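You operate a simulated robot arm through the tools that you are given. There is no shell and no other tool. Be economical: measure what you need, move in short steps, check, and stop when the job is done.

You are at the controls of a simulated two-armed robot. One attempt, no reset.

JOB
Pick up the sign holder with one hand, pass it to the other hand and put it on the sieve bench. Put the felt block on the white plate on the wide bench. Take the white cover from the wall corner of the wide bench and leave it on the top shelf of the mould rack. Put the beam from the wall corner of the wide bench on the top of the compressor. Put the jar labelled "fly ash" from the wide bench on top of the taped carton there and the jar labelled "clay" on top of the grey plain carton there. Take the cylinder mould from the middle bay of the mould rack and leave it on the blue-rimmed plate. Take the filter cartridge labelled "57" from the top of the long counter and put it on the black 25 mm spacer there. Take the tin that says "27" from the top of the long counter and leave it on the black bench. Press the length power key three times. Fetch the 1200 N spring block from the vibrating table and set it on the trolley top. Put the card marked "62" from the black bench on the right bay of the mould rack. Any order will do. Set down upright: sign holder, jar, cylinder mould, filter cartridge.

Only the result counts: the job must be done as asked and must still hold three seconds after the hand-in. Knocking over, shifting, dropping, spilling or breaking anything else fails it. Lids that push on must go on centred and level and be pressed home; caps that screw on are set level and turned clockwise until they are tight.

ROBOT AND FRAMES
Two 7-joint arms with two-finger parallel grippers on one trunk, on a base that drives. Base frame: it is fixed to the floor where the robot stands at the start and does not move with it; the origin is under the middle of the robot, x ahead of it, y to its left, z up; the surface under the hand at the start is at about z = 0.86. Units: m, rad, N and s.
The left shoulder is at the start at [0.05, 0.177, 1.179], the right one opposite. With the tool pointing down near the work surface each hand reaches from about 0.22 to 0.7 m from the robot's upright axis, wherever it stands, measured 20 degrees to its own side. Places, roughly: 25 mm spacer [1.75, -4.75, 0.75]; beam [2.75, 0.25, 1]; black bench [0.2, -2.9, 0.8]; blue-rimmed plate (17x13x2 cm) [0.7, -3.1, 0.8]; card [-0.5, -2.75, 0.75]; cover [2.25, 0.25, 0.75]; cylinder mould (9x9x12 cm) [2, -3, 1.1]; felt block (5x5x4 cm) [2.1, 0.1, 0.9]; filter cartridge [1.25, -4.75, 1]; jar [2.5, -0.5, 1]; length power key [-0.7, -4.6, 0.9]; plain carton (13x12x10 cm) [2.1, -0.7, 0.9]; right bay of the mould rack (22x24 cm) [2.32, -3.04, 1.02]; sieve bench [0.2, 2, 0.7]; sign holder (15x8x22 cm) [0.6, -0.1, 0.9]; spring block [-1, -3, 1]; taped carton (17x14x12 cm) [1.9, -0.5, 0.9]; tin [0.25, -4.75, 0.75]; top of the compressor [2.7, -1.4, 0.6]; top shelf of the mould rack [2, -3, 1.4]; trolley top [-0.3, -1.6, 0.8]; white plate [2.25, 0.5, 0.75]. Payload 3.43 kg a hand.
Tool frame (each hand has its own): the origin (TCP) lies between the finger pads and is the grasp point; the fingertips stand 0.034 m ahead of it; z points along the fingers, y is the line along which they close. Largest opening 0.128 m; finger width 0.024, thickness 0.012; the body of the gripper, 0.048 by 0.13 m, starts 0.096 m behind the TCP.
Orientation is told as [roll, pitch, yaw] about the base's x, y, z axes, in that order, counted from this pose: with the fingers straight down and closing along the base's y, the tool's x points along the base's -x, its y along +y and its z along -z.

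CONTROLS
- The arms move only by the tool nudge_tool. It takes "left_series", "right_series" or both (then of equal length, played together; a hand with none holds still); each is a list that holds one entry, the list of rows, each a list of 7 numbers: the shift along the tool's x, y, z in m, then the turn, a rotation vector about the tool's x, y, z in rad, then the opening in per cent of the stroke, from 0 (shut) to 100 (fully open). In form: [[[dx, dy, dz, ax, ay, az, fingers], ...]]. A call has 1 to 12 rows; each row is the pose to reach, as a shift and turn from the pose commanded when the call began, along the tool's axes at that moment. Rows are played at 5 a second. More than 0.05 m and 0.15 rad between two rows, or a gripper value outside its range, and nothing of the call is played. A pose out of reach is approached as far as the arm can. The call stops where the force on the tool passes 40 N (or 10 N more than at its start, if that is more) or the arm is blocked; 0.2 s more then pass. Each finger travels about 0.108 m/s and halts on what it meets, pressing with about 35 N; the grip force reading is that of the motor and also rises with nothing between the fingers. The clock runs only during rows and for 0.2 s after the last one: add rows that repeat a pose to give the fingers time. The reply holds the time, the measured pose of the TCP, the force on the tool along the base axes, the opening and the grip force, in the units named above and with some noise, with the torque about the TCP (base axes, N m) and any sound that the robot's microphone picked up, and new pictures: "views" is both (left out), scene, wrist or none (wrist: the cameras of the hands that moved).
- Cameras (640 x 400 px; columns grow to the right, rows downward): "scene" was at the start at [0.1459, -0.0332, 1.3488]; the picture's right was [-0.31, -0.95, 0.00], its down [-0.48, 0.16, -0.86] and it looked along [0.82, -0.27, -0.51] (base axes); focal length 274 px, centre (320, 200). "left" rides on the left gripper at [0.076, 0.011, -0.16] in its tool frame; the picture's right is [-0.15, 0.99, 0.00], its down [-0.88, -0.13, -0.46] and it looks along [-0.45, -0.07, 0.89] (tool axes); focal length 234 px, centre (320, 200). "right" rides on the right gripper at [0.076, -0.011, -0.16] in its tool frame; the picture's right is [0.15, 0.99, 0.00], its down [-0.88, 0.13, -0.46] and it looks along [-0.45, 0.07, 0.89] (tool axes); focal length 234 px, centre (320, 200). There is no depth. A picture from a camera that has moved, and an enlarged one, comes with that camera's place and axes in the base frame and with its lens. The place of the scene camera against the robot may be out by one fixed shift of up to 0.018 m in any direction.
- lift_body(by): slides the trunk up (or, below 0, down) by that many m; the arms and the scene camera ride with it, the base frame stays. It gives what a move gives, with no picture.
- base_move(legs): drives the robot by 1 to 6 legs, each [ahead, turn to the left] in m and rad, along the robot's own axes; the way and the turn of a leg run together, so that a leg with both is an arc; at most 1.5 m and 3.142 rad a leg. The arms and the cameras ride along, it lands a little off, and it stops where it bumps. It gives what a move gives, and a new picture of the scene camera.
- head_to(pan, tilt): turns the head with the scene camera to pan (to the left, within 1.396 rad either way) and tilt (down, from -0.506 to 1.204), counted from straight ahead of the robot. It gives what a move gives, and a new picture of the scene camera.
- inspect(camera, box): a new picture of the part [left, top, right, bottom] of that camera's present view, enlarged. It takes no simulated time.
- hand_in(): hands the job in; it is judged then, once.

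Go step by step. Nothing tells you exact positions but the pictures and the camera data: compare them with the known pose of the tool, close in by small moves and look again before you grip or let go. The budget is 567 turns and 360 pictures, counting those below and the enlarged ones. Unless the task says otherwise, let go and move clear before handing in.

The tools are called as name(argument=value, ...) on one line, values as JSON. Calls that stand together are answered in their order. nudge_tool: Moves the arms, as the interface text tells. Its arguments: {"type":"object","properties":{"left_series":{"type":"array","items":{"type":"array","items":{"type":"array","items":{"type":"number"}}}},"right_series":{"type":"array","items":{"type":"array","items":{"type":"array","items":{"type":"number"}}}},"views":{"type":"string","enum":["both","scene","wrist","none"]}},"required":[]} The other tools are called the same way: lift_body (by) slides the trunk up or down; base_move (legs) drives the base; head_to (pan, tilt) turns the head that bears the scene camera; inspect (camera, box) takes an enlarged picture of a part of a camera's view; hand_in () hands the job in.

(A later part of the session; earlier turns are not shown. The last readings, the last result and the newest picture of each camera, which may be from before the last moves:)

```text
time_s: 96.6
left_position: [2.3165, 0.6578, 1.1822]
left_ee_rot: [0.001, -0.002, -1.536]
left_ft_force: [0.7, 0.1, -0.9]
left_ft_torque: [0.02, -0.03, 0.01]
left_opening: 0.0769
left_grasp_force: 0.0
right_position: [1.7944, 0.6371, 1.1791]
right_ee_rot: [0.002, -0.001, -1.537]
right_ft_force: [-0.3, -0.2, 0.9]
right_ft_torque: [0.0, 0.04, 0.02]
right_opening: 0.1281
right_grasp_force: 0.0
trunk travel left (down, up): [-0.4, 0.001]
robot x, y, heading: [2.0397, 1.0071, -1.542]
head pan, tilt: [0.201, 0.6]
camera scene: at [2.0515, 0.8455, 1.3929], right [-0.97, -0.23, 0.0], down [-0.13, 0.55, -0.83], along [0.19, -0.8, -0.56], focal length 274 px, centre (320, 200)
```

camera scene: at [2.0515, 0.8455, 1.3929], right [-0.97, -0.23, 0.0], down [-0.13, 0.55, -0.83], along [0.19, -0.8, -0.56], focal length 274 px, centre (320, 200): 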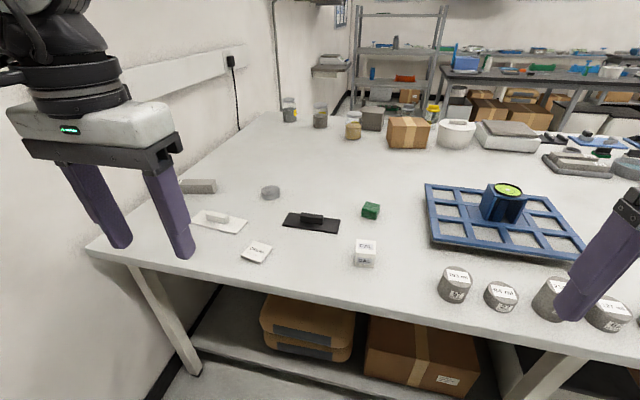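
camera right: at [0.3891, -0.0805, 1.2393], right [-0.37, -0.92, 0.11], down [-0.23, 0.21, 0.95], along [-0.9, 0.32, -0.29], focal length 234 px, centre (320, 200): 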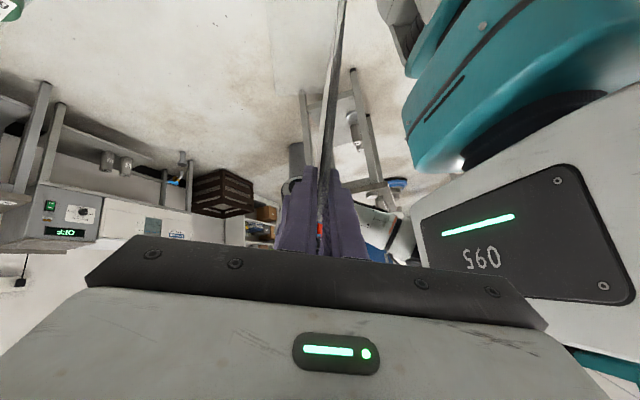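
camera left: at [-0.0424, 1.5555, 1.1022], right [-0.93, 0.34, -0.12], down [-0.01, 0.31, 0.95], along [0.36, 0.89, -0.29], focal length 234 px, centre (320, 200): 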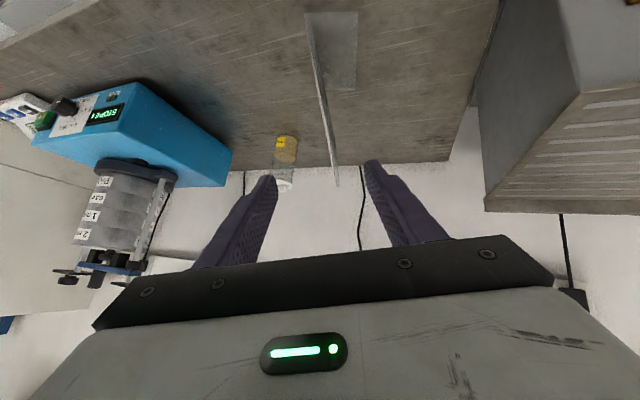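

inspect(camera="scene", box=[170, 160, 390, 280])

inspect(camera="scene", box=[270, 80, 500, 180])

```text
2.91 times, centred on (280, 220) of scene
camera zoom: at [2.0515, 0.8455, 1.3929], right [-0.97, -0.23, 0.0], down [-0.13, 0.55, -0.83], along [0.19, -0.8, -0.56], focal length 796 px, centre (436, 142)
```

zoom: 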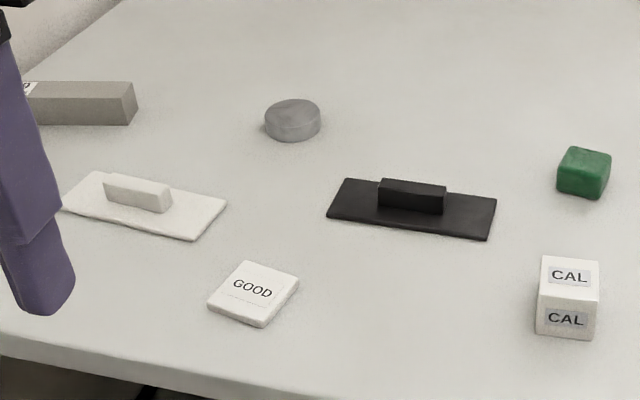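

```text
2.78 times, centred on (385, 130) of scene
camera zoom: at [2.0515, 0.8455, 1.3929], right [-0.97, -0.23, 0.0], down [-0.13, 0.55, -0.83], along [0.19, -0.8, -0.56], focal length 762 px, centre (139, 395)
```

zoom: 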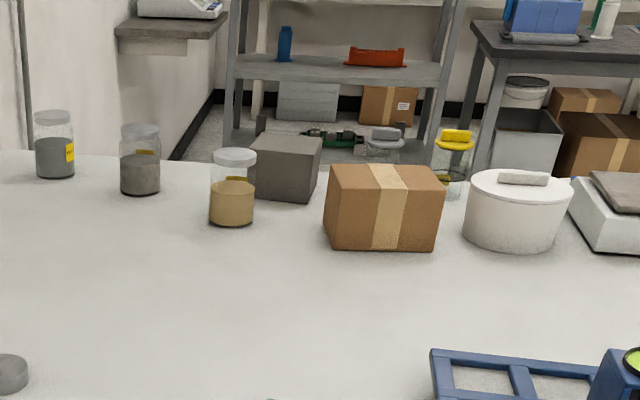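

Identified: green felt block ≈(2.06,.13), white "GOOD" plate ≈(2.34,.37), white cover with grip ≈(2.50,.28), beam ≈(2.67,.14), jars and cartons at the far side. I drive closer to the edge.

base_move(legs=[[0.28, -0.03]])

```text
time_s: 98.5
left_position: [2.311, 0.3748, 1.1821]
left_ee_rot: [0.0, -0.001, -1.564]
left_ft_force: [0.6, 0.3, 0.9]
left_ft_torque: [0.0, 0.0, 0.01]
left_opening: 0.0768
left_grasp_force: 0.1
right_position: [1.7887, 0.3707, 1.1802]
right_ee_rot: [0.002, 0.001, -1.563]
right_ft_force: [0.1, -0.2, -0.6]
right_ft_torque: [0.0, 0.0, 0.0]
right_opening: 0.1279
right_grasp_force: 0.1
trunk travel left (down, up): [-0.4, 0.001]
robot x, y, heading: [2.0467, 0.7297, -1.573]
head pan, tilt: [0.201, 0.6]
camera scene: at [2.0516, 0.5694, 1.3928], right [-0.98, -0.2, 0.0], down [-0.11, 0.55, -0.82], along [0.17, -0.81, -0.57], focal length 274 px, centre (320, 200)
```

scene: 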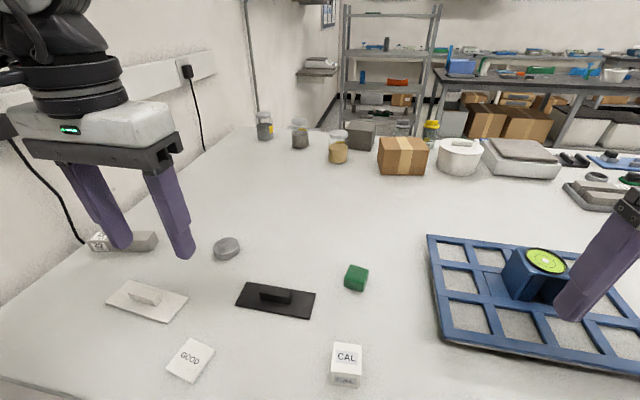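

I move the left hand above the felt block and look through the wrist camera.

nudge_tool(left_series=[[[-0.03, -0.031, 0.0, 0, 0, 0, 70], [-0.06, -0.062, 0.0, 0, 0, 0, 70], [-0.09, -0.093, 0.01, 0, 0, 0, 70], [-0.12, -0.124, 0.03, 0, 0, 0, 70], [-0.15, -0.155, 0.05, 0, 0, 0, 70], [-0.18, -0.186, 0.07, 0, 0, 0, 70], [-0.21, -0.217, 0.09, 0, 0, 0, 70], [-0.246, -0.248, 0.11, 0, 0, 0, 70], [-0.246, -0.248, 0.13, 0, 0, 0, 70]]], views="wrist")

```text
refused: row 8 steps farther than a row can; nothing moved
```

nudge_tool(left_series=[[[-0.03, -0.031, 0.0, 0, 0, 0, 70], [-0.06, -0.062, 0.0, 0, 0, 0, 70], [-0.09, -0.093, 0.01, 0, 0, 0, 70], [-0.12, -0.124, 0.03, 0, 0, 0, 70], [-0.15, -0.155, 0.05, 0, 0, 0, 70], [-0.18, -0.186, 0.07, 0, 0, 0, 70], [-0.21, -0.217, 0.09, 0, 0, 0, 70], [-0.23, -0.235, 0.11, 0, 0, 0, 70], [-0.246, -0.248, 0.13, 0, 0, 0, 70], [-0.246, -0.248, 0.13, 0, 0, 0, 70]]], views="wrist")

```text
time_s: 100.8
left_position: [2.0631, 0.127, 1.0539]
left_ee_rot: [0.0, -0.003, -1.567]
left_ft_force: [0.1, 0.2, 0.7]
left_ft_torque: [0.0, -0.03, -0.01]
left_opening: 0.0896
left_grasp_force: 0.1
right_position: [1.788, 0.3693, 1.18]
right_ee_rot: [0.003, 0.001, -1.564]
right_ft_force: [-0.2, 1.6, -0.2]
right_ft_torque: [0.02, 0.01, 0.01]
right_opening: 0.1279
right_grasp_force: 0.1
trunk travel left (down, up): [-0.4, 0.001]
robot x, y, heading: [2.0406, 0.7337, -1.569]
head pan, tilt: [0.201, 0.6]
camera left: at [2.0747, 0.2024, 1.2128], right [0.99, -0.14, 0.0], down [-0.13, -0.88, 0.46], along [-0.06, -0.45, -0.89], focal length 234 px, centre (320, 200)
```

left: 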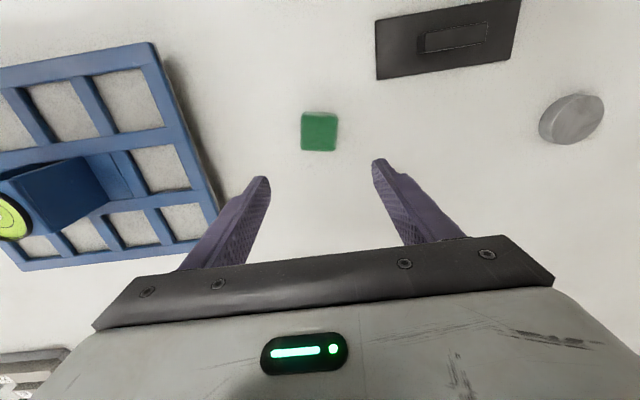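

Felt block is at ≈(2.067,.145), turned about −0.14 rad. I align and descend around it.

nudge_tool(left_series=[[[0.006, 0.002, 0.03, 0, 0, 0.05, 70], [0.012, 0.004, 0.07, 0, 0, 0.1, 70], [0.018, 0.004, 0.1, 0, 0, 0.14, 70], [0.018, 0.004, 0.13, 0, 0, 0.14, 70], [0.018, 0.004, 0.15, 0, 0, 0.14, 70]]], views="wrist")

```text
time_s: 102.0
left_position: [2.0668, 0.1448, 0.9027]
left_ee_rot: [0.0, -0.002, -1.705]
left_ft_force: [0.0, -0.2, -0.5]
left_ft_torque: [-0.05, 0.0, -0.03]
left_opening: 0.0897
left_grasp_force: 0.0
right_position: [1.7882, 0.3691, 1.1785]
right_ee_rot: [0.003, 0.0, -1.565]
right_ft_force: [-0.2, 0.2, -0.4]
right_ft_torque: [-0.02, 0.04, -0.02]
right_opening: 0.1282
right_grasp_force: 0.2
trunk travel left (down, up): [-0.4, 0.001]
robot x, y, heading: [2.0416, 0.7376, -1.568]
head pan, tilt: [0.201, 0.6]
camera left: at [2.0885, 0.2182, 1.0621], right [0.96, -0.28, 0.0], down [-0.25, -0.85, 0.46], along [-0.13, -0.44, -0.89], focal length 234 px, centre (320, 200)
```

left: 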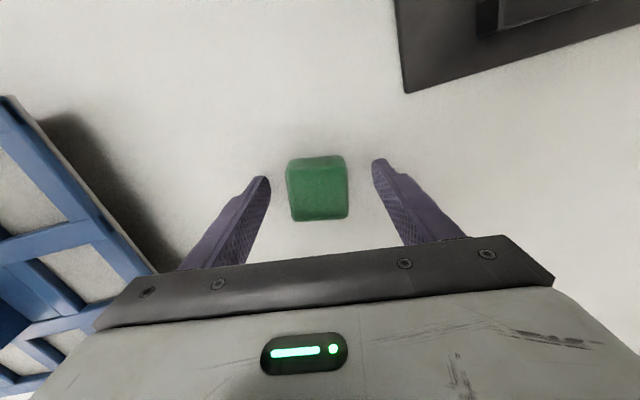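

Well centred. Close and lift.

nudge_tool(left_series=[[[0, 0, 0, 0, 0, 0, 40], [0, 0, 0, 0, 0, 0, 20], [0, 0, 0, 0, 0, 0, 0], [0, 0, 0, 0, 0, 0, 0], [0, 0, -0.03, 0, 0, 0, 0], [0, 0, -0.07, 0, 0, 0, 0]]], views="none")

```text
time_s: 103.3
left_position: [2.0673, 0.147, 0.9708]
left_ee_rot: [-0.001, -0.001, -1.704]
left_ft_force: [0.3, -0.5, -1.0]
left_ft_torque: [0.01, 0.02, -0.03]
left_opening: 0.0497
left_grasp_force: 35.5
right_position: [1.7885, 0.3696, 1.1783]
right_ee_rot: [0.002, -0.001, -1.564]
right_ft_force: [0.4, -0.2, -0.5]
right_ft_torque: [-0.01, 0.04, -0.01]
right_opening: 0.1281
right_grasp_force: 0.1
trunk travel left (down, up): [-0.4, 0.001]
robot x, y, heading: [2.0427, 0.7259, -1.569]
head pan, tilt: [0.201, 0.6]
```

Gripped (5 cm). Now carry it above the white plate.

nudge_tool(left_series=[[[0, 0, -0.04, 0, 0, 0, 0], [0.032, 0.03, -0.06, 0, 0, 0, 0], [0.065, 0.061, -0.06, 0, 0, 0, 0], [0.098, 0.092, -0.06, 0, 0, 0, 0], [0.13, 0.123, -0.06, 0, 0, 0, 0], [0.163, 0.153, -0.06, 0, 0, 0, 0], [0.196, 0.184, -0.06, 0, 0, 0, 0], [0.228, 0.215, -0.06, 0, 0, 0, 0], [0.25, 0.245, -0.06, 0, 0, 0, 0], [0.25, 0.2455, -0.06, 0, 0, 0, 0]]], views="both")

```text
time_s: 105.5
left_position: [2.3441, 0.3601, 1.0314]
left_ee_rot: [0.001, -0.001, -1.706]
left_ft_force: [0.6, -0.4, -0.5]
left_ft_torque: [0.02, 0.01, 0.04]
left_opening: 0.0491
left_grasp_force: 34.9
right_position: [1.789, 0.3695, 1.1793]
right_ee_rot: [0.003, 0.0, -1.562]
right_ft_force: [0.2, 0.1, 0.7]
right_ft_torque: [0.0, -0.01, 0.0]
right_opening: 0.1281
right_grasp_force: 0.0
trunk travel left (down, up): [-0.4, 0.001]
robot x, y, heading: [2.0455, 0.7291, -1.568]
head pan, tilt: [0.201, 0.6]
camera scene: at [2.0513, 0.5698, 1.3929], right [-0.98, -0.2, 0.0], down [-0.11, 0.55, -0.82], along [0.17, -0.81, -0.57], focal length 274 px, centre (320, 200)
camera left: at [2.3651, 0.4325, 1.1904], right [0.96, -0.28, 0.0], down [-0.25, -0.85, 0.46], along [-0.13, -0.44, -0.89], focal length 234 px, centre (320, 200)
```

scene: 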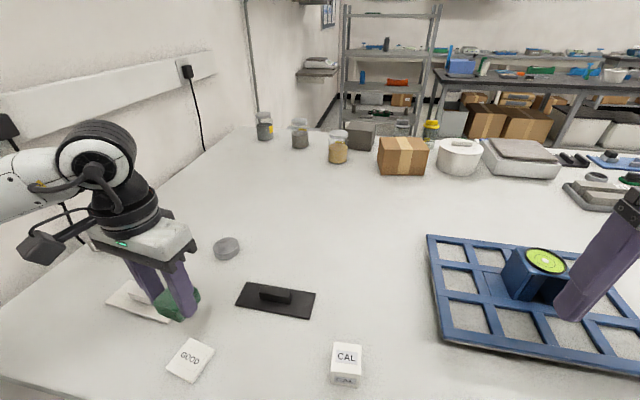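
left: 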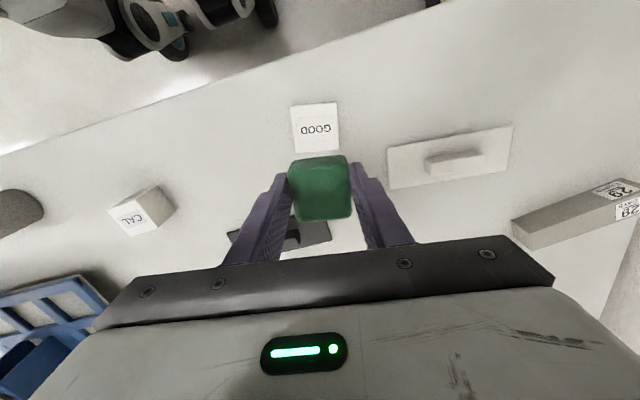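

The plate is at ≈(2.3435,.378). I move over it and lower to just above contact.

nudge_tool(left_series=[[[0.009, -0.002, 0.02, 0, 0, 0, 0], [0.018, -0.003, 0.05, 0, 0, 0, 0], [0.018, -0.003, 0.08, 0, 0, 0, 0], [0.018, -0.003, 0.106, 0, 0, 0, 0]]], views="wrist")

```text
time_s: 106.5
left_position: [2.3451, 0.3785, 0.9261]
left_ee_rot: [0.0, -0.003, -1.705]
left_ft_force: [-0.1, 0.9, 0.4]
left_ft_torque: [-0.02, 0.0, -0.03]
left_opening: 0.0488
left_grasp_force: 35.1
right_position: [1.7878, 0.3698, 1.1796]
right_ee_rot: [0.002, 0.0, -1.565]
right_ft_force: [0.4, 0.0, 0.4]
right_ft_torque: [0.01, 0.0, -0.01]
right_opening: 0.128
right_grasp_force: 0.0
trunk travel left (down, up): [-0.4, 0.001]
robot x, y, heading: [2.0408, 0.7327, -1.573]
head pan, tilt: [0.201, 0.6]
camera left: at [2.3657, 0.4514, 1.0849], right [0.96, -0.28, 0.0], down [-0.25, -0.85, 0.46], along [-0.13, -0.44, -0.89], focal length 234 px, centre (320, 200)
```

left: 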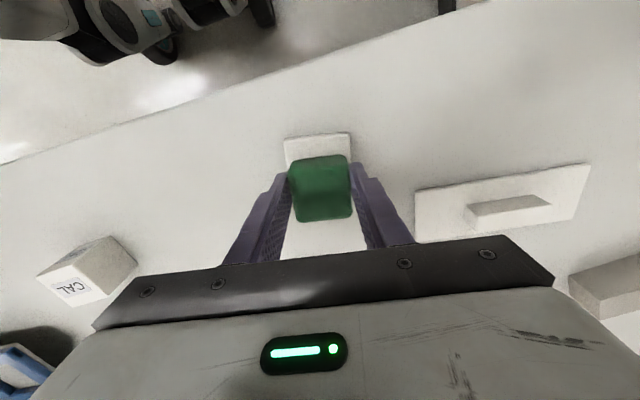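

Centred over the plate. Lower to contact and release.

nudge_tool(left_series=[[[0, 0, 0.006, 0, 0, 0, 0], [0, 0, 0.01, 0, 0, 0, 0]]], views="none")

```text
time_s: 107.2
left_position: [2.3448, 0.3783, 0.9162]
left_ee_rot: [0.003, -0.004, -1.704]
left_ft_force: [0.2, -0.6, 0.8]
left_ft_torque: [0.01, 0.02, 0.01]
left_opening: 0.0492
left_grasp_force: 34.6
right_position: [1.788, 0.3699, 1.1792]
right_ee_rot: [0.004, 0.001, -1.565]
right_ft_force: [0.3, -0.2, 0.4]
right_ft_torque: [-0.01, 0.01, 0.01]
right_opening: 0.1279
right_grasp_force: 0.1
trunk travel left (down, up): [-0.4, 0.001]
robot x, y, heading: [2.0454, 0.7306, -1.57]
head pan, tilt: [0.201, 0.6]
```

nudge_tool(left_series=[[[0, 0, 0.003, 0, 0, 0, 0], [0, 0, 0.005, 0, 0, 0, 0]]], views="none")

```text
time_s: 107.8
left_position: [2.3428, 0.3785, 0.9126]
left_ee_rot: [0.005, -0.007, -1.704]
left_ft_force: [4.0, 3.9, 24.8]
left_ft_torque: [0.24, -0.02, -0.04]
left_opening: 0.0488
left_grasp_force: 35.1
right_position: [1.7876, 0.3714, 1.1809]
right_ee_rot: [0.003, -0.001, -1.565]
right_ft_force: [1.0, 0.6, -0.3]
right_ft_torque: [-0.02, 0.01, 0.01]
right_opening: 0.1279
right_grasp_force: 0.2
trunk travel left (down, up): [-0.4, 0.001]
robot x, y, heading: [2.0404, 0.7306, -1.565]
head pan, tilt: [0.201, 0.6]
```

Contact. Release and rise.

nudge_tool(left_series=[[[0, 0, -0.002, 0, 0, 0, 0], [0, 0, -0.002, 0, 0, 0, 45], [0, 0, -0.002, 0, 0, 0, 60], [0, 0, -0.002, 0, 0, 0, 70], [0, 0, -0.04, 0, 0, 0, 70], [0, 0, -0.08, 0, 0, 0, 70], [0, 0, -0.12, 0, 0, 0, 70]]], views="wrist")

```text
time_s: 109.3
left_position: [2.345, 0.3774, 1.0311]
left_ee_rot: [0.001, -0.002, -1.706]
left_ft_force: [-0.1, -0.5, 0.1]
left_ft_torque: [-0.02, 0.01, -0.02]
left_opening: 0.0896
left_grasp_force: 0.1
right_position: [1.7892, 0.3694, 1.1801]
right_ee_rot: [0.002, 0.001, -1.564]
right_ft_force: [0.2, 0.2, 0.4]
right_ft_torque: [0.01, 0.01, 0.01]
right_opening: 0.128
right_grasp_force: 0.0
trunk travel left (down, up): [-0.4, 0.001]
robot x, y, heading: [2.0439, 0.7344, -1.57]
head pan, tilt: [0.201, 0.6]
camera left: at [2.3668, 0.4507, 1.1906], right [0.96, -0.28, 0.0], down [-0.25, -0.85, 0.46], along [-0.13, -0.44, -0.89], focal length 234 px, centre (320, 200)
```

left: 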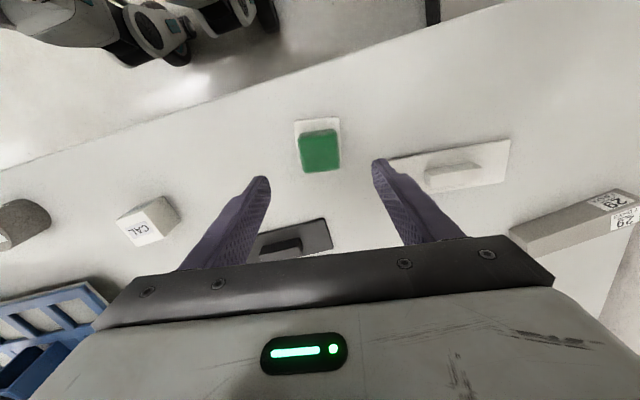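

The felt block sits on the plate. Next: cover with the right hand, beam with the left; I raise the left hand and shift the robot 0.33 m toward the wall (backing in).

nudge_tool(left_series=[[[0, 0, -0.04, 0, 0, -0.05, 70], [0, 0, -0.08, 0, 0, -0.1, 70], [0, 0, -0.12, 0, 0, -0.14, 80], [0, 0, -0.15, 0, 0, -0.14, 100]]], views="none")

base_move(legs=[[0, -1.57], [-0.34, 0], [0, 1.7]])

```text
time_s: 110.3
left_position: [2.3451, 0.3814, 1.1798]
left_ee_rot: [-0.001, -0.001, -1.565]
left_ft_force: [-0.4, 0.7, 0.0]
left_ft_torque: [-0.01, -0.04, 0.01]
left_opening: 0.1283
left_grasp_force: 0.1
right_position: [1.7883, 0.37, 1.1792]
right_ee_rot: [0.002, -0.003, -1.564]
right_ft_force: [-0.8, -0.4, -0.1]
right_ft_torque: [-0.03, -0.01, 0.03]
right_opening: 0.1279
right_grasp_force: 0.1
trunk travel left (down, up): [-0.4, 0.001]
robot x, y, heading: [2.0438, 0.7334, -1.575]
head pan, tilt: [0.201, 0.6]
```

```text
time_s: 119.8
left_position: [2.5826, 0.3691, 1.1843]
left_ee_rot: [0.16, 0.055, -1.856]
left_ft_force: [0.4, -0.4, 1.0]
left_ft_torque: [-0.01, 0.02, -0.02]
left_opening: 0.1281
left_grasp_force: 0.1
right_position: [2.0874, 0.3904, 1.1707]
right_ee_rot: [0.035, 0.004, -1.619]
right_ft_force: [-0.3, 0.3, 0.4]
right_ft_torque: [-0.02, 0.01, 0.01]
right_opening: 0.128
right_grasp_force: 0.0
trunk travel left (down, up): [-0.4, 0.001]
robot x, y, heading: [2.3752, 0.7446, -1.738]
head pan, tilt: [0.201, 0.6]
stopped in leg 3: the robot was blocked; the commanded pose is now the measured one
camera scene: at [2.3251, 0.577, 1.3931], right [-1.0, -0.03, -0.03], down [0.01, 0.57, -0.82], along [0.05, -0.82, -0.57], focal length 274 px, centre (320, 200)
```

scene: 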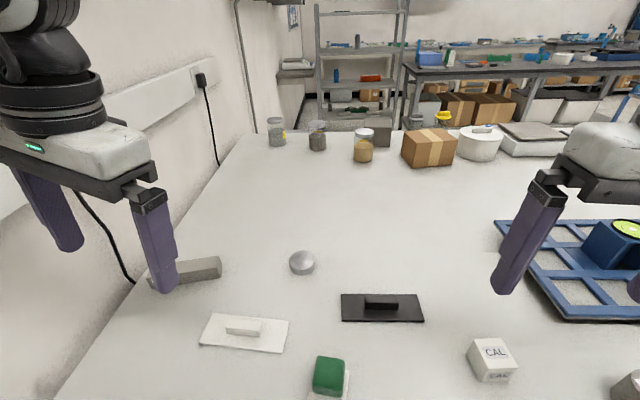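

Something (likely the left elbow against the wall) blocked the turn. I turn back a bit to relieve it.

base_move(legs=[[0, -0.12]])

```text
time_s: 120.8
left_position: [2.5631, 0.3495, 1.1772]
left_ee_rot: [0.123, 0.041, -1.956]
left_ft_force: [0.0, 0.5, 0.4]
left_ft_torque: [0.01, 0.02, 0.02]
left_opening: 0.1282
left_grasp_force: 0.1
right_position: [2.0694, 0.4311, 1.1767]
right_ee_rot: [0.009, -0.003, -1.742]
right_ft_force: [0.1, -0.2, 0.4]
right_ft_torque: [-0.01, -0.01, 0.0]
right_opening: 0.1281
right_grasp_force: 0.1
trunk travel left (down, up): [-0.4, 0.001]
robot x, y, heading: [2.3822, 0.7438, -1.848]
head pan, tilt: [0.201, 0.6]
camera scene: at [2.3397, 0.5848, 1.3924], right [-1.0, 0.08, -0.01], down [0.05, 0.56, -0.83], along [-0.06, -0.82, -0.56], focal length 274 px, centre (320, 200)
```

scene: 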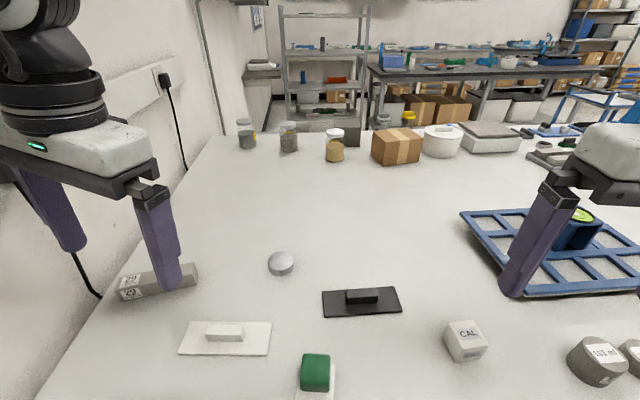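

Beam and cover are well seen. I'll take the cover now with the left hand (closing along its grip bar), levelling the hand first.

nudge_tool(left_series=[[[-0.028, -0.015, 0.02, 0.043, -0.007, -0.103, 100], [-0.057, -0.03, 0.05, 0.086, -0.015, -0.206, 100], [-0.085, -0.045, 0.08, 0.129, -0.022, -0.3085, 100], [-0.085, -0.045, 0.109, 0.129, -0.022, -0.3085, 100], [-0.085, -0.045, 0.109, 0.129, -0.022, -0.3085, 100]]], views="wrist")

```text
time_s: 122.0
left_position: [2.5067, 0.2864, 1.0596]
left_ee_rot: [-0.009, 0.0, -1.648]
left_ft_force: [-0.1, 0.6, 0.6]
left_ft_torque: [-0.03, 0.01, 0.0]
left_opening: 0.1278
left_grasp_force: 0.0
right_position: [2.0759, 0.4301, 1.179]
right_ee_rot: [0.003, -0.002, -1.743]
right_ft_force: [0.0, 0.3, -0.8]
right_ft_torque: [-0.01, -0.01, 0.04]
right_opening: 0.128
right_grasp_force: 0.1
trunk travel left (down, up): [-0.4, 0.001]
robot x, y, heading: [2.3831, 0.7423, -1.848]
head pan, tilt: [0.201, 0.6]
camera left: at [2.5253, 0.3595, 1.2192], right [0.97, -0.22, -0.01], down [-0.2, -0.87, 0.46], along [-0.11, -0.44, -0.89], focal length 234 px, centre (320, 200)
```

left: 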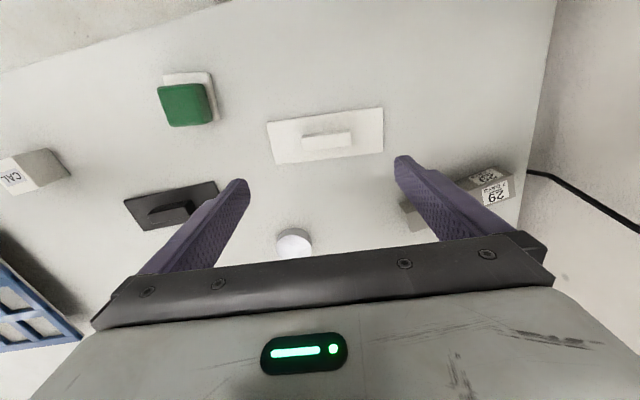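

Bar centre is at ≈(2.516,.287). Descend with fingers open beyond the bar ends.

nudge_tool(left_series=[[[0.001, 0.005, 0.03, 0, 0, 0.015, 100], [0.001, 0.009, 0.07, -0.009, 0, 0.02, 90], [0.001, 0.009, 0.11, -0.009, 0, 0.02, 90], [0.001, 0.009, 0.135, -0.009, 0, 0.02, 90], [0.001, 0.009, 0.15, -0.009, 0, 0.02, 90]]], views="wrist")

```text
time_s: 123.2
left_position: [2.5169, 0.2847, 0.9102]
left_ee_rot: [0.0, 0.0, -1.669]
left_ft_force: [0.8, -0.7, 0.4]
left_ft_torque: [-0.04, 0.01, -0.01]
left_opening: 0.1151
left_grasp_force: 0.1
right_position: [2.0748, 0.4293, 1.1797]
right_ee_rot: [0.001, -0.001, -1.742]
right_ft_force: [-0.1, -0.1, 0.1]
right_ft_torque: [-0.01, 0.03, -0.01]
right_opening: 0.1276
right_grasp_force: 0.1
trunk travel left (down, up): [-0.4, 0.001]
robot x, y, heading: [2.3815, 0.74, -1.849]
head pan, tilt: [0.201, 0.6]
camera left: at [2.5357, 0.3589, 1.0696], right [0.97, -0.24, 0.0], down [-0.22, -0.86, 0.46], along [-0.11, -0.44, -0.89], focal length 234 px, centre (320, 200)
```

left: 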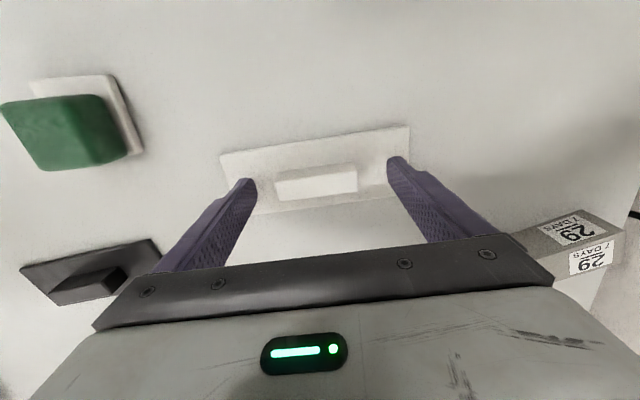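

Aligned. Close on the bar ends and lift.

nudge_tool(left_series=[[[0, 0, 0.003, 0, 0, 0, 70], [0, 0, 0.003, 0, 0, 0, 50], [0, 0, 0.003, 0, 0, 0, 20], [0, 0, 0.003, 0, 0, 0, 0], [0, 0, 0.003, 0, 0, 0, 0], [0, 0, -0.03, 0, 0, 0, 0], [0, 0, -0.07, 0, 0, 0, 0]]], views="wrist")

```text
time_s: 124.8
left_position: [2.5155, 0.2877, 0.9776]
left_ee_rot: [0.004, 0.002, -1.669]
left_ft_force: [0.6, 0.8, -0.7]
left_ft_torque: [0.02, 0.0, -0.01]
left_opening: 0.0694
left_grasp_force: 35.0
right_position: [2.075, 0.4294, 1.1789]
right_ee_rot: [0.002, -0.004, -1.74]
right_ft_force: [0.2, 0.1, 0.0]
right_ft_torque: [0.04, 0.0, 0.05]
right_opening: 0.1279
right_grasp_force: 0.0
trunk travel left (down, up): [-0.4, 0.001]
robot x, y, heading: [2.3839, 0.7424, -1.85]
head pan, tilt: [0.201, 0.6]
camera left: at [2.5356, 0.3607, 1.1361], right [0.97, -0.24, 0.0], down [-0.22, -0.86, 0.45], along [-0.11, -0.44, -0.89], focal length 234 px, centre (320, 200)
```

left: 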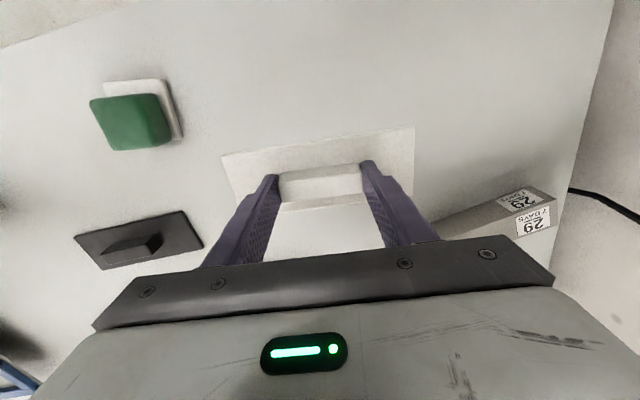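

The cover is held. I raise it, then move back from the wall and turn so the right hand can take the beam.

nudge_tool(left_series=[[[0, 0, -0.05, 0, 0, 0, 0], [0, 0, -0.1, 0, 0, 0, 0], [0, 0, -0.15, 0, 0, 0, 0], [0, 0, -0.2, 0, 0, 0, 0]]], views="none")

base_move(legs=[[0, -1.29], [0.2, 0], [0, 2.84]])

```text
time_s: 125.8
left_position: [2.517, 0.2871, 1.1794]
left_ee_rot: [0.0, 0.003, -1.67]
left_ft_force: [0.7, 0.6, -1.9]
left_ft_torque: [0.04, -0.01, 0.01]
left_opening: 0.0693
left_grasp_force: 34.7
right_position: [2.0761, 0.4306, 1.1791]
right_ee_rot: [0.002, -0.001, -1.743]
right_ft_force: [-0.2, 0.6, -1.2]
right_ft_torque: [-0.01, 0.0, -0.02]
right_opening: 0.1282
right_grasp_force: 0.1
trunk travel left (down, up): [-0.4, 0.001]
robot x, y, heading: [2.3847, 0.7444, -1.845]
head pan, tilt: [0.201, 0.6]
```

```text
time_s: 137.2
left_position: [2.6444, 0.8581, 1.1799]
left_ee_rot: [0.001, 0.001, -0.142]
left_ft_force: [0.5, -0.3, -1.1]
left_ft_torque: [0.0, -0.04, -0.02]
left_opening: 0.0692
left_grasp_force: 35.2
right_position: [2.4817, 0.4231, 1.1793]
right_ee_rot: [0.001, -0.001, -0.215]
right_ft_force: [-0.4, -0.5, -0.1]
right_ft_torque: [0.02, 0.0, 0.01]
right_opening: 0.1282
right_grasp_force: 0.1
trunk travel left (down, up): [-0.4, 0.001]
robot x, y, heading: [2.1803, 0.742, -0.323]
head pan, tilt: [0.201, 0.6]
camera scene: at [2.3253, 0.7065, 1.3929], right [-0.12, -0.99, 0.0], down [-0.56, 0.07, -0.83], along [0.82, -0.1, -0.56], focal length 274 px, centre (320, 200)
```

scene: 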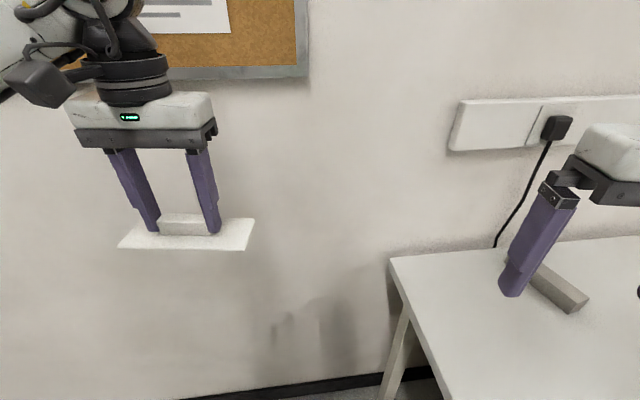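

Need slightly closer; I retract the left hand a little and drive 7 cm forward, then send the right hand above the beam.

nudge_tool(left_series=[[[0.035, 0.0, 0, 0, 0, 0, 0], [0.07, 0.0, 0, 0, 0, 0, 0]]], views="none")

base_move(legs=[[0.075, 0]])

```text
time_s: 137.8
left_position: [2.5729, 0.8685, 1.1806]
left_ee_rot: [0.0, -0.002, -0.143]
left_ft_force: [-0.6, 0.3, -1.1]
left_ft_torque: [0.01, 0.03, 0.0]
left_opening: 0.0692
left_grasp_force: 34.8
right_position: [2.4811, 0.4228, 1.1798]
right_ee_rot: [0.002, -0.003, -0.216]
right_ft_force: [-0.4, -0.3, -0.2]
right_ft_torque: [0.03, 0.01, -0.03]
right_opening: 0.128
right_grasp_force: 0.1
trunk travel left (down, up): [-0.4, 0.001]
robot x, y, heading: [2.1809, 0.7422, -0.323]
head pan, tilt: [0.201, 0.6]
```

```text
time_s: 138.8
left_position: [2.6446, 0.8452, 1.1794]
left_ee_rot: [-0.002, 0.0, -0.144]
left_ft_force: [0.2, -0.1, -1.4]
left_ft_torque: [0.04, 0.03, 0.0]
left_opening: 0.0693
left_grasp_force: 34.4
right_position: [2.5533, 0.4002, 1.1788]
right_ee_rot: [0.001, 0.001, -0.216]
right_ft_force: [-0.9, 0.8, -0.3]
right_ft_torque: [0.01, 0.07, 0.01]
right_opening: 0.1281
right_grasp_force: 0.2
trunk travel left (down, up): [-0.4, 0.001]
robot x, y, heading: [2.2482, 0.7207, -0.32]
head pan, tilt: [0.201, 0.6]
camera scene: at [2.3966, 0.6826, 1.3928], right [-0.12, -0.99, 0.0], down [-0.56, 0.07, -0.82], along [0.82, -0.1, -0.57], focal length 274 px, centre (320, 200)
```

scene: 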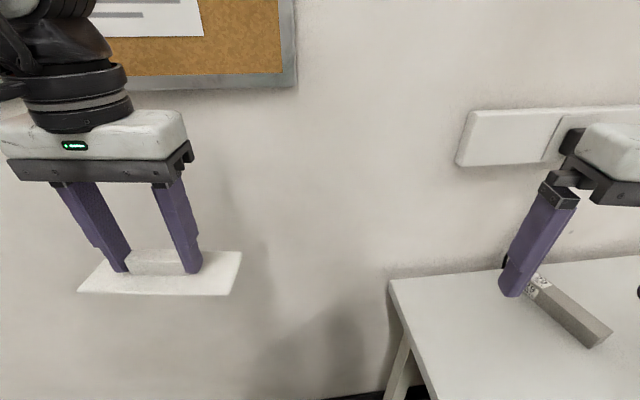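

nudge_tool(right_series=[[[-0.023, -0.031, 0.0, 0, 0, -0.05, 100], [-0.046, -0.062, 0.0, 0, 0, -0.1, 100], [-0.07, -0.093, 0.015, 0, 0, -0.15, 100], [-0.093, -0.124, 0.04, 0, 0, -0.2, 100], [-0.116, -0.155, 0.065, 0, 0, -0.25, 100], [-0.14, -0.186, 0.09, 0, 0, -0.3, 100], [-0.162, -0.215, 0.11, 0, 0, -0.353, 100], [-0.162, -0.215, 0.12, 0, 0, -0.353, 100]]], views="wrist")

```text
time_s: 140.6
left_position: [2.6425, 0.8451, 1.1796]
left_ee_rot: [0.001, 0.002, -0.144]
left_ft_force: [0.3, 1.0, -1.4]
left_ft_torque: [-0.01, 0.03, -0.01]
left_opening: 0.069
left_grasp_force: 35.0
right_position: [2.6655, 0.1556, 1.0604]
right_ee_rot: [-0.002, 0.0, 0.138]
right_ft_force: [0.7, -0.7, -0.6]
right_ft_torque: [0.01, 0.0, -0.02]
right_opening: 0.1279
right_grasp_force: 0.1
trunk travel left (down, up): [-0.4, 0.001]
robot x, y, heading: [2.253, 0.7211, -0.32]
head pan, tilt: [0.201, 0.6]
camera right: at [2.5917, 0.1334, 1.2198], right [-0.28, 0.96, 0.0], down [0.85, 0.25, 0.46], along [0.44, 0.13, -0.89], focal length 234 px, centre (320, 200)
```

right: 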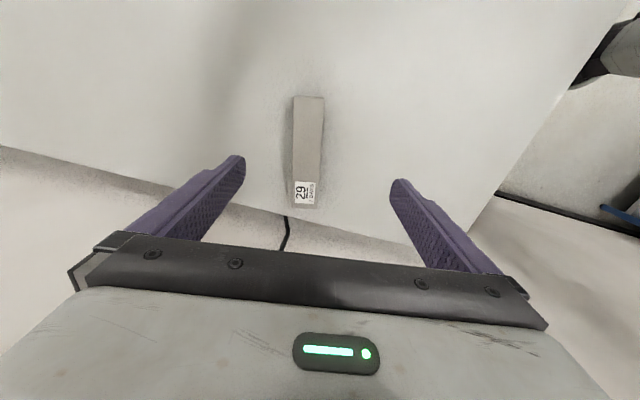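

Beam centre ≈(2.69,.143), 16 cm long, turned .23 rad. Align and descend.

nudge_tool(right_series=[[[-0.009, -0.008, 0.03, 0, 0, -0.05, 100], [-0.0174, -0.0166, 0.07, 0, 0, -0.09, 80], [-0.0174, -0.0166, 0.11, 0, 0, -0.09, 70], [-0.0174, -0.0166, 0.14, 0, 0, -0.09, 70], [-0.0174, -0.0166, 0.157, 0, 0, -0.09, 70]]], views="wrist")

```text
time_s: 141.8
left_position: [2.6437, 0.844, 1.1797]
left_ee_rot: [0.002, 0.0, -0.145]
left_ft_force: [-1.2, -0.1, -0.6]
left_ft_torque: [0.01, 0.01, 0.01]
left_opening: 0.0692
left_grasp_force: 34.5
right_position: [2.684, 0.1409, 0.902]
right_ee_rot: [0.002, -0.002, 0.227]
right_ft_force: [0.1, -0.2, -0.2]
right_ft_torque: [0.0, 0.0, 0.02]
right_opening: 0.0895
right_grasp_force: 0.1
trunk travel left (down, up): [-0.4, 0.001]
robot x, y, heading: [2.2502, 0.7172, -0.323]
head pan, tilt: [0.201, 0.6]
camera right: at [2.6126, 0.1121, 1.0619], right [-0.37, 0.93, 0.0], down [0.83, 0.33, 0.46], along [0.43, 0.17, -0.89], focal length 234 px, centre (320, 200)
```

right: 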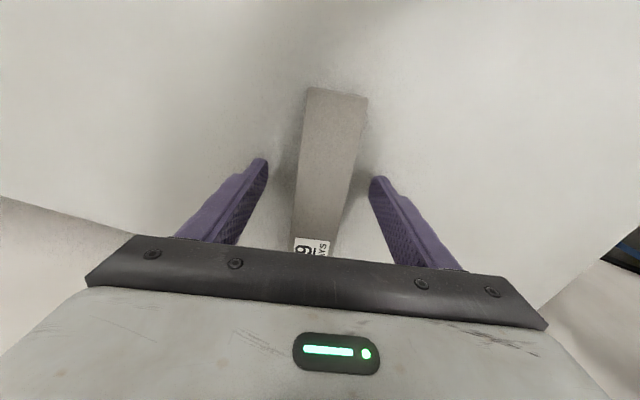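

nudge_tool(right_series=[[[0, 0, 0, 0, 0, 0, 40], [0, 0, 0, 0, 0, 0, 15], [0, 0, 0, 0, 0, 0, 0], [0, 0, 0, 0, 0, 0, 0], [0, 0, -0.03, 0, 0, 0, 0], [0, 0, -0.07, 0, 0, 0, 0]]], views="wrist")

```text
time_s: 143.2
left_position: [2.644, 0.844, 1.1806]
left_ee_rot: [0.001, 0.002, -0.144]
left_ft_force: [-0.4, 0.0, -0.8]
left_ft_torque: [-0.03, -0.01, -0.01]
left_opening: 0.0694
left_grasp_force: 35.1
right_position: [2.6861, 0.1426, 0.9713]
right_ee_rot: [0.001, 0.001, 0.23]
right_ft_force: [-0.4, 0.4, -5.8]
right_ft_torque: [-0.05, 0.06, 0.02]
right_opening: 0.0396
right_grasp_force: 35.1
trunk travel left (down, up): [-0.4, 0.001]
robot x, y, heading: [2.2503, 0.7189, -0.323]
head pan, tilt: [0.201, 0.6]
camera right: at [2.6139, 0.1141, 1.1324], right [-0.37, 0.93, 0.0], down [0.83, 0.33, 0.46], along [0.42, 0.17, -0.89], focal length 234 px, centre (320, 200)
```

right: 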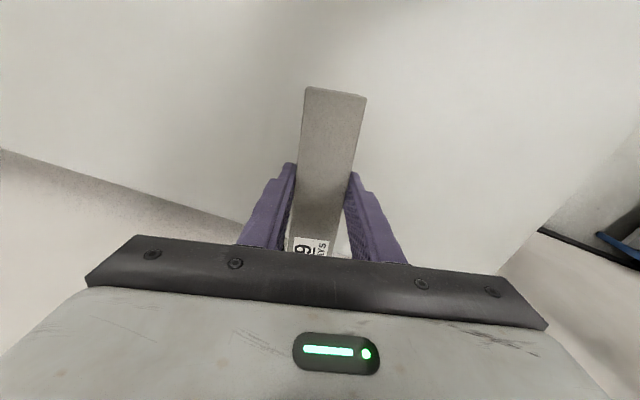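

Beam held level (≈0.55 kg). I bring it up and back to the travel pose.

nudge_tool(right_series=[[[0.0, 0.0, -0.045, 0, 0, 0, 0], [0.005, 0.01, -0.085, 0, 0, 0.05, 0], [0.02, 0.04, -0.115, 0, 0, 0.1, 0], [0.036, 0.073, -0.135, 0, 0, 0.15, 0], [0.052, 0.106, -0.155, 0, 0, 0.2, 0], [0.069, 0.14, -0.175, 0, 0, 0.25, 0], [0.085, 0.173, -0.195, 0, 0, 0.3, 0], [0.101, 0.206, -0.21, 0, 0, 0.37, 0], [0.115, 0.235, -0.22, 0, 0, 0.42, 0], [0.123, 0.25, -0.22, 0, 0, 0.45, 0]]], views="none")

```text
time_s: 145.4
left_position: [2.6448, 0.8436, 1.1794]
left_ee_rot: [0.0, 0.001, -0.143]
left_ft_force: [0.6, 0.0, -0.9]
left_ft_torque: [0.0, 0.01, 0.02]
left_opening: 0.0691
left_grasp_force: 35.4
right_position: [2.506, 0.3562, 1.1929]
right_ee_rot: [0.002, 0.001, -0.222]
right_ft_force: [0.3, -0.4, -6.0]
right_ft_torque: [0.04, 0.06, -0.01]
right_opening: 0.0396
right_grasp_force: 35.5
trunk travel left (down, up): [-0.4, 0.001]
robot x, y, heading: [2.248, 0.72, -0.323]
head pan, tilt: [0.201, 0.6]
```

Now I back out along the lane to the free end of the bench with both objects in hand.

base_move(legs=[[0, 0.17], [-1.5, 0], [0, 0.15], [-1.1, 0]])

```text
time_s: 159.6
left_position: [-0.0367, 1.1912, 1.1797]
left_ee_rot: [-0.001, -0.001, 0.186]
left_ft_force: [0.0, -0.1, -1.3]
left_ft_torque: [0.0, -0.01, 0.0]
left_opening: 0.0693
left_grasp_force: 35.2
right_position: [-0.0079, 0.6841, 1.1922]
right_ee_rot: [0.001, -0.002, 0.108]
right_ft_force: [-0.9, -0.4, -6.5]
right_ft_torque: [-0.01, 0.07, 0.01]
right_opening: 0.0397
right_grasp_force: 34.9
trunk travel left (down, up): [-0.4, 0.001]
robot x, y, heading: [-0.3703, 0.9457, 0.011]
head pan, tilt: [0.201, 0.6]
camera scene: at [-0.2208, 0.9606, 1.3929], right [0.21, -0.98, 0.0], down [-0.55, -0.12, -0.82], along [0.81, 0.17, -0.57], focal length 274 px, centre (320, 200)
```

scene: 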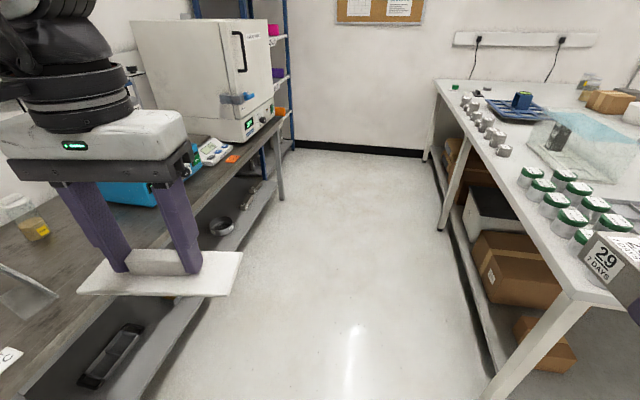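

base_move(legs=[[0, -1.58]])

head_to(pan=0.0, tilt=0.5)

```text
time_s: 163.8
left_position: [-0.1211, 0.6173, 1.1796]
left_ee_rot: [0.001, 0.0, -1.377]
left_ft_force: [-0.2, -0.3, -2.1]
left_ft_torque: [-0.01, -0.03, 0.02]
left_opening: 0.069
left_grasp_force: 34.6
right_position: [-0.6273, 0.5856, 1.1927]
right_ee_rot: [0.002, 0.0, -1.453]
right_ft_force: [0.4, 0.6, -6.3]
right_ft_torque: [0.04, 0.01, -0.02]
right_opening: 0.0396
right_grasp_force: 35.4
trunk travel left (down, up): [-0.4, 0.001]
robot x, y, heading: [-0.366, 0.9471, -1.559]
head pan, tilt: [0.201, 0.6]
camera scene: at [-0.3578, 0.7853, 1.3929], right [-0.98, -0.21, 0.0], down [-0.12, 0.55, -0.82], along [0.18, -0.81, -0.57], focal length 274 px, centre (320, 200)
```

scene: 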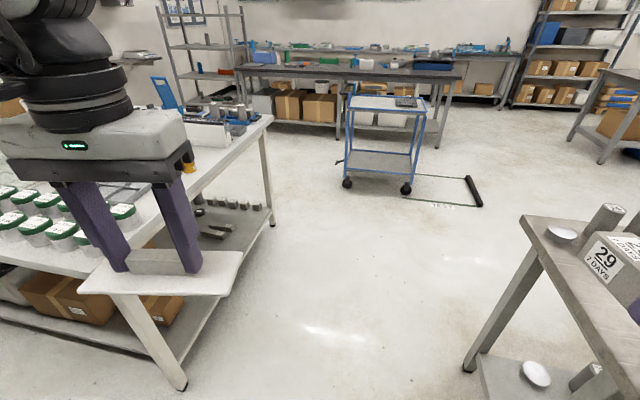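

```text
time_s: 164.5
left_position: [-0.121, 0.6171, 1.1794]
left_ee_rot: [-0.001, 0.001, -1.375]
left_ft_force: [-0.2, 0.0, -0.6]
left_ft_torque: [0.02, -0.02, -0.01]
left_opening: 0.0694
left_grasp_force: 34.8
right_position: [-0.6275, 0.5851, 1.1921]
right_ee_rot: [0.001, 0.0, -1.454]
right_ft_force: [-0.5, 0.4, -5.8]
right_ft_torque: [0.07, 0.04, 0.0]
right_opening: 0.0397
right_grasp_force: 34.8
trunk travel left (down, up): [-0.4, 0.001]
robot x, y, heading: [-0.3671, 0.9462, -1.561]
head pan, tilt: [0.0, 0.499]
camera scene: at [-0.3751, 0.7806, 1.4019], right [-1.0, -0.02, 0.0], down [-0.01, 0.48, -0.88], along [0.01, -0.88, -0.48], focal length 274 px, centre (320, 200)
```

scene: 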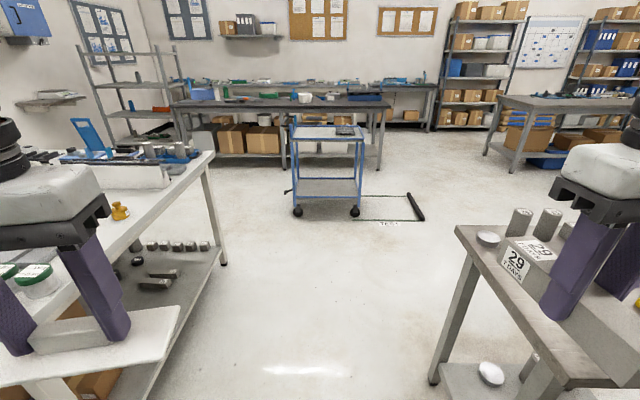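

The way to the other side is clear, passing in front of the trolley. I drive across and turn along the right-hand lane.

base_move(legs=[[1.5, 0.02], [0.5, 0], [0, 1.54]])

```text
time_s: 178.2
left_position: [0.0305, -0.7675, 1.1789]
left_ee_rot: [-0.001, 0.001, 0.225]
left_ft_force: [-0.5, 0.6, -2.6]
left_ft_torque: [-0.01, 0.02, 0.02]
left_opening: 0.0694
left_grasp_force: 35.2
right_position: [0.0802, -1.2736, 1.1924]
right_ee_rot: [0.001, 0.0, 0.147]
right_ft_force: [0.0, -1.1, -5.1]
right_ft_torque: [-0.01, 0.05, 0.01]
right_opening: 0.0397
right_grasp_force: 35.5
trunk travel left (down, up): [-0.4, 0.001]
robot x, y, heading: [-0.2912, -1.0284, 0.046]
head pan, tilt: [0.0, 0.499]
camera scene: at [-0.1384, -1.0232, 1.4019], right [0.05, -1.0, 0.0], down [-0.48, -0.02, -0.88], along [0.88, 0.04, -0.48], focal length 274 px, centre (320, 200)
```

scene: 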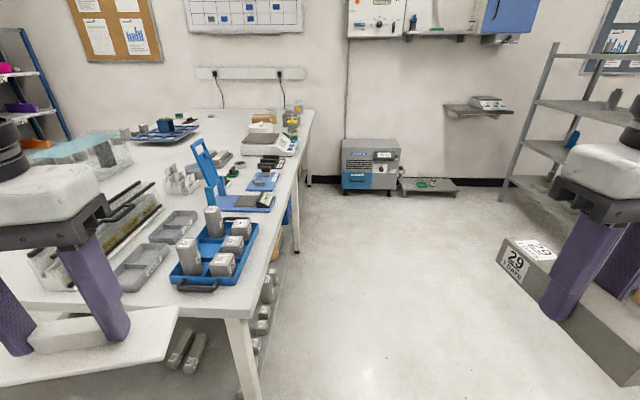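

Compressor is ahead by the wall (top ≈0.55 m high, centre ≈(2.7,-1.43)). I drive up in front of it.

base_move(legs=[[0, -0.21], [1.5, 0], [0.75, 0], [0, 0.16]])

```text
time_s: 190.6
left_position: [2.2349, -1.1203, 1.1793]
left_ee_rot: [-0.001, 0.0, 0.202]
left_ft_force: [-0.5, 0.1, -2.2]
left_ft_torque: [-0.02, -0.02, -0.02]
left_opening: 0.0695
left_grasp_force: 34.9
right_position: [2.2713, -1.625, 1.193]
right_ee_rot: [0.002, 0.002, 0.126]
right_ft_force: [0.7, -0.7, -5.0]
right_ft_torque: [-0.03, 0.07, 0.0]
right_opening: 0.0398
right_grasp_force: 35.0
trunk travel left (down, up): [-0.4, 0.001]
robot x, y, heading: [1.9075, -1.3725, 0.02]
head pan, tilt: [0.0, 0.499]
camera scene: at [2.0588, -1.3704, 1.4019], right [0.02, -1.0, 0.0], down [-0.48, -0.01, -0.88], along [0.88, 0.02, -0.48], focal length 274 px, centre (320, 200)
```

scene: 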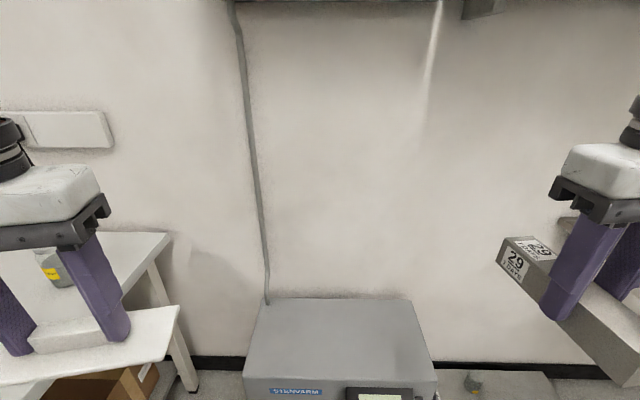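

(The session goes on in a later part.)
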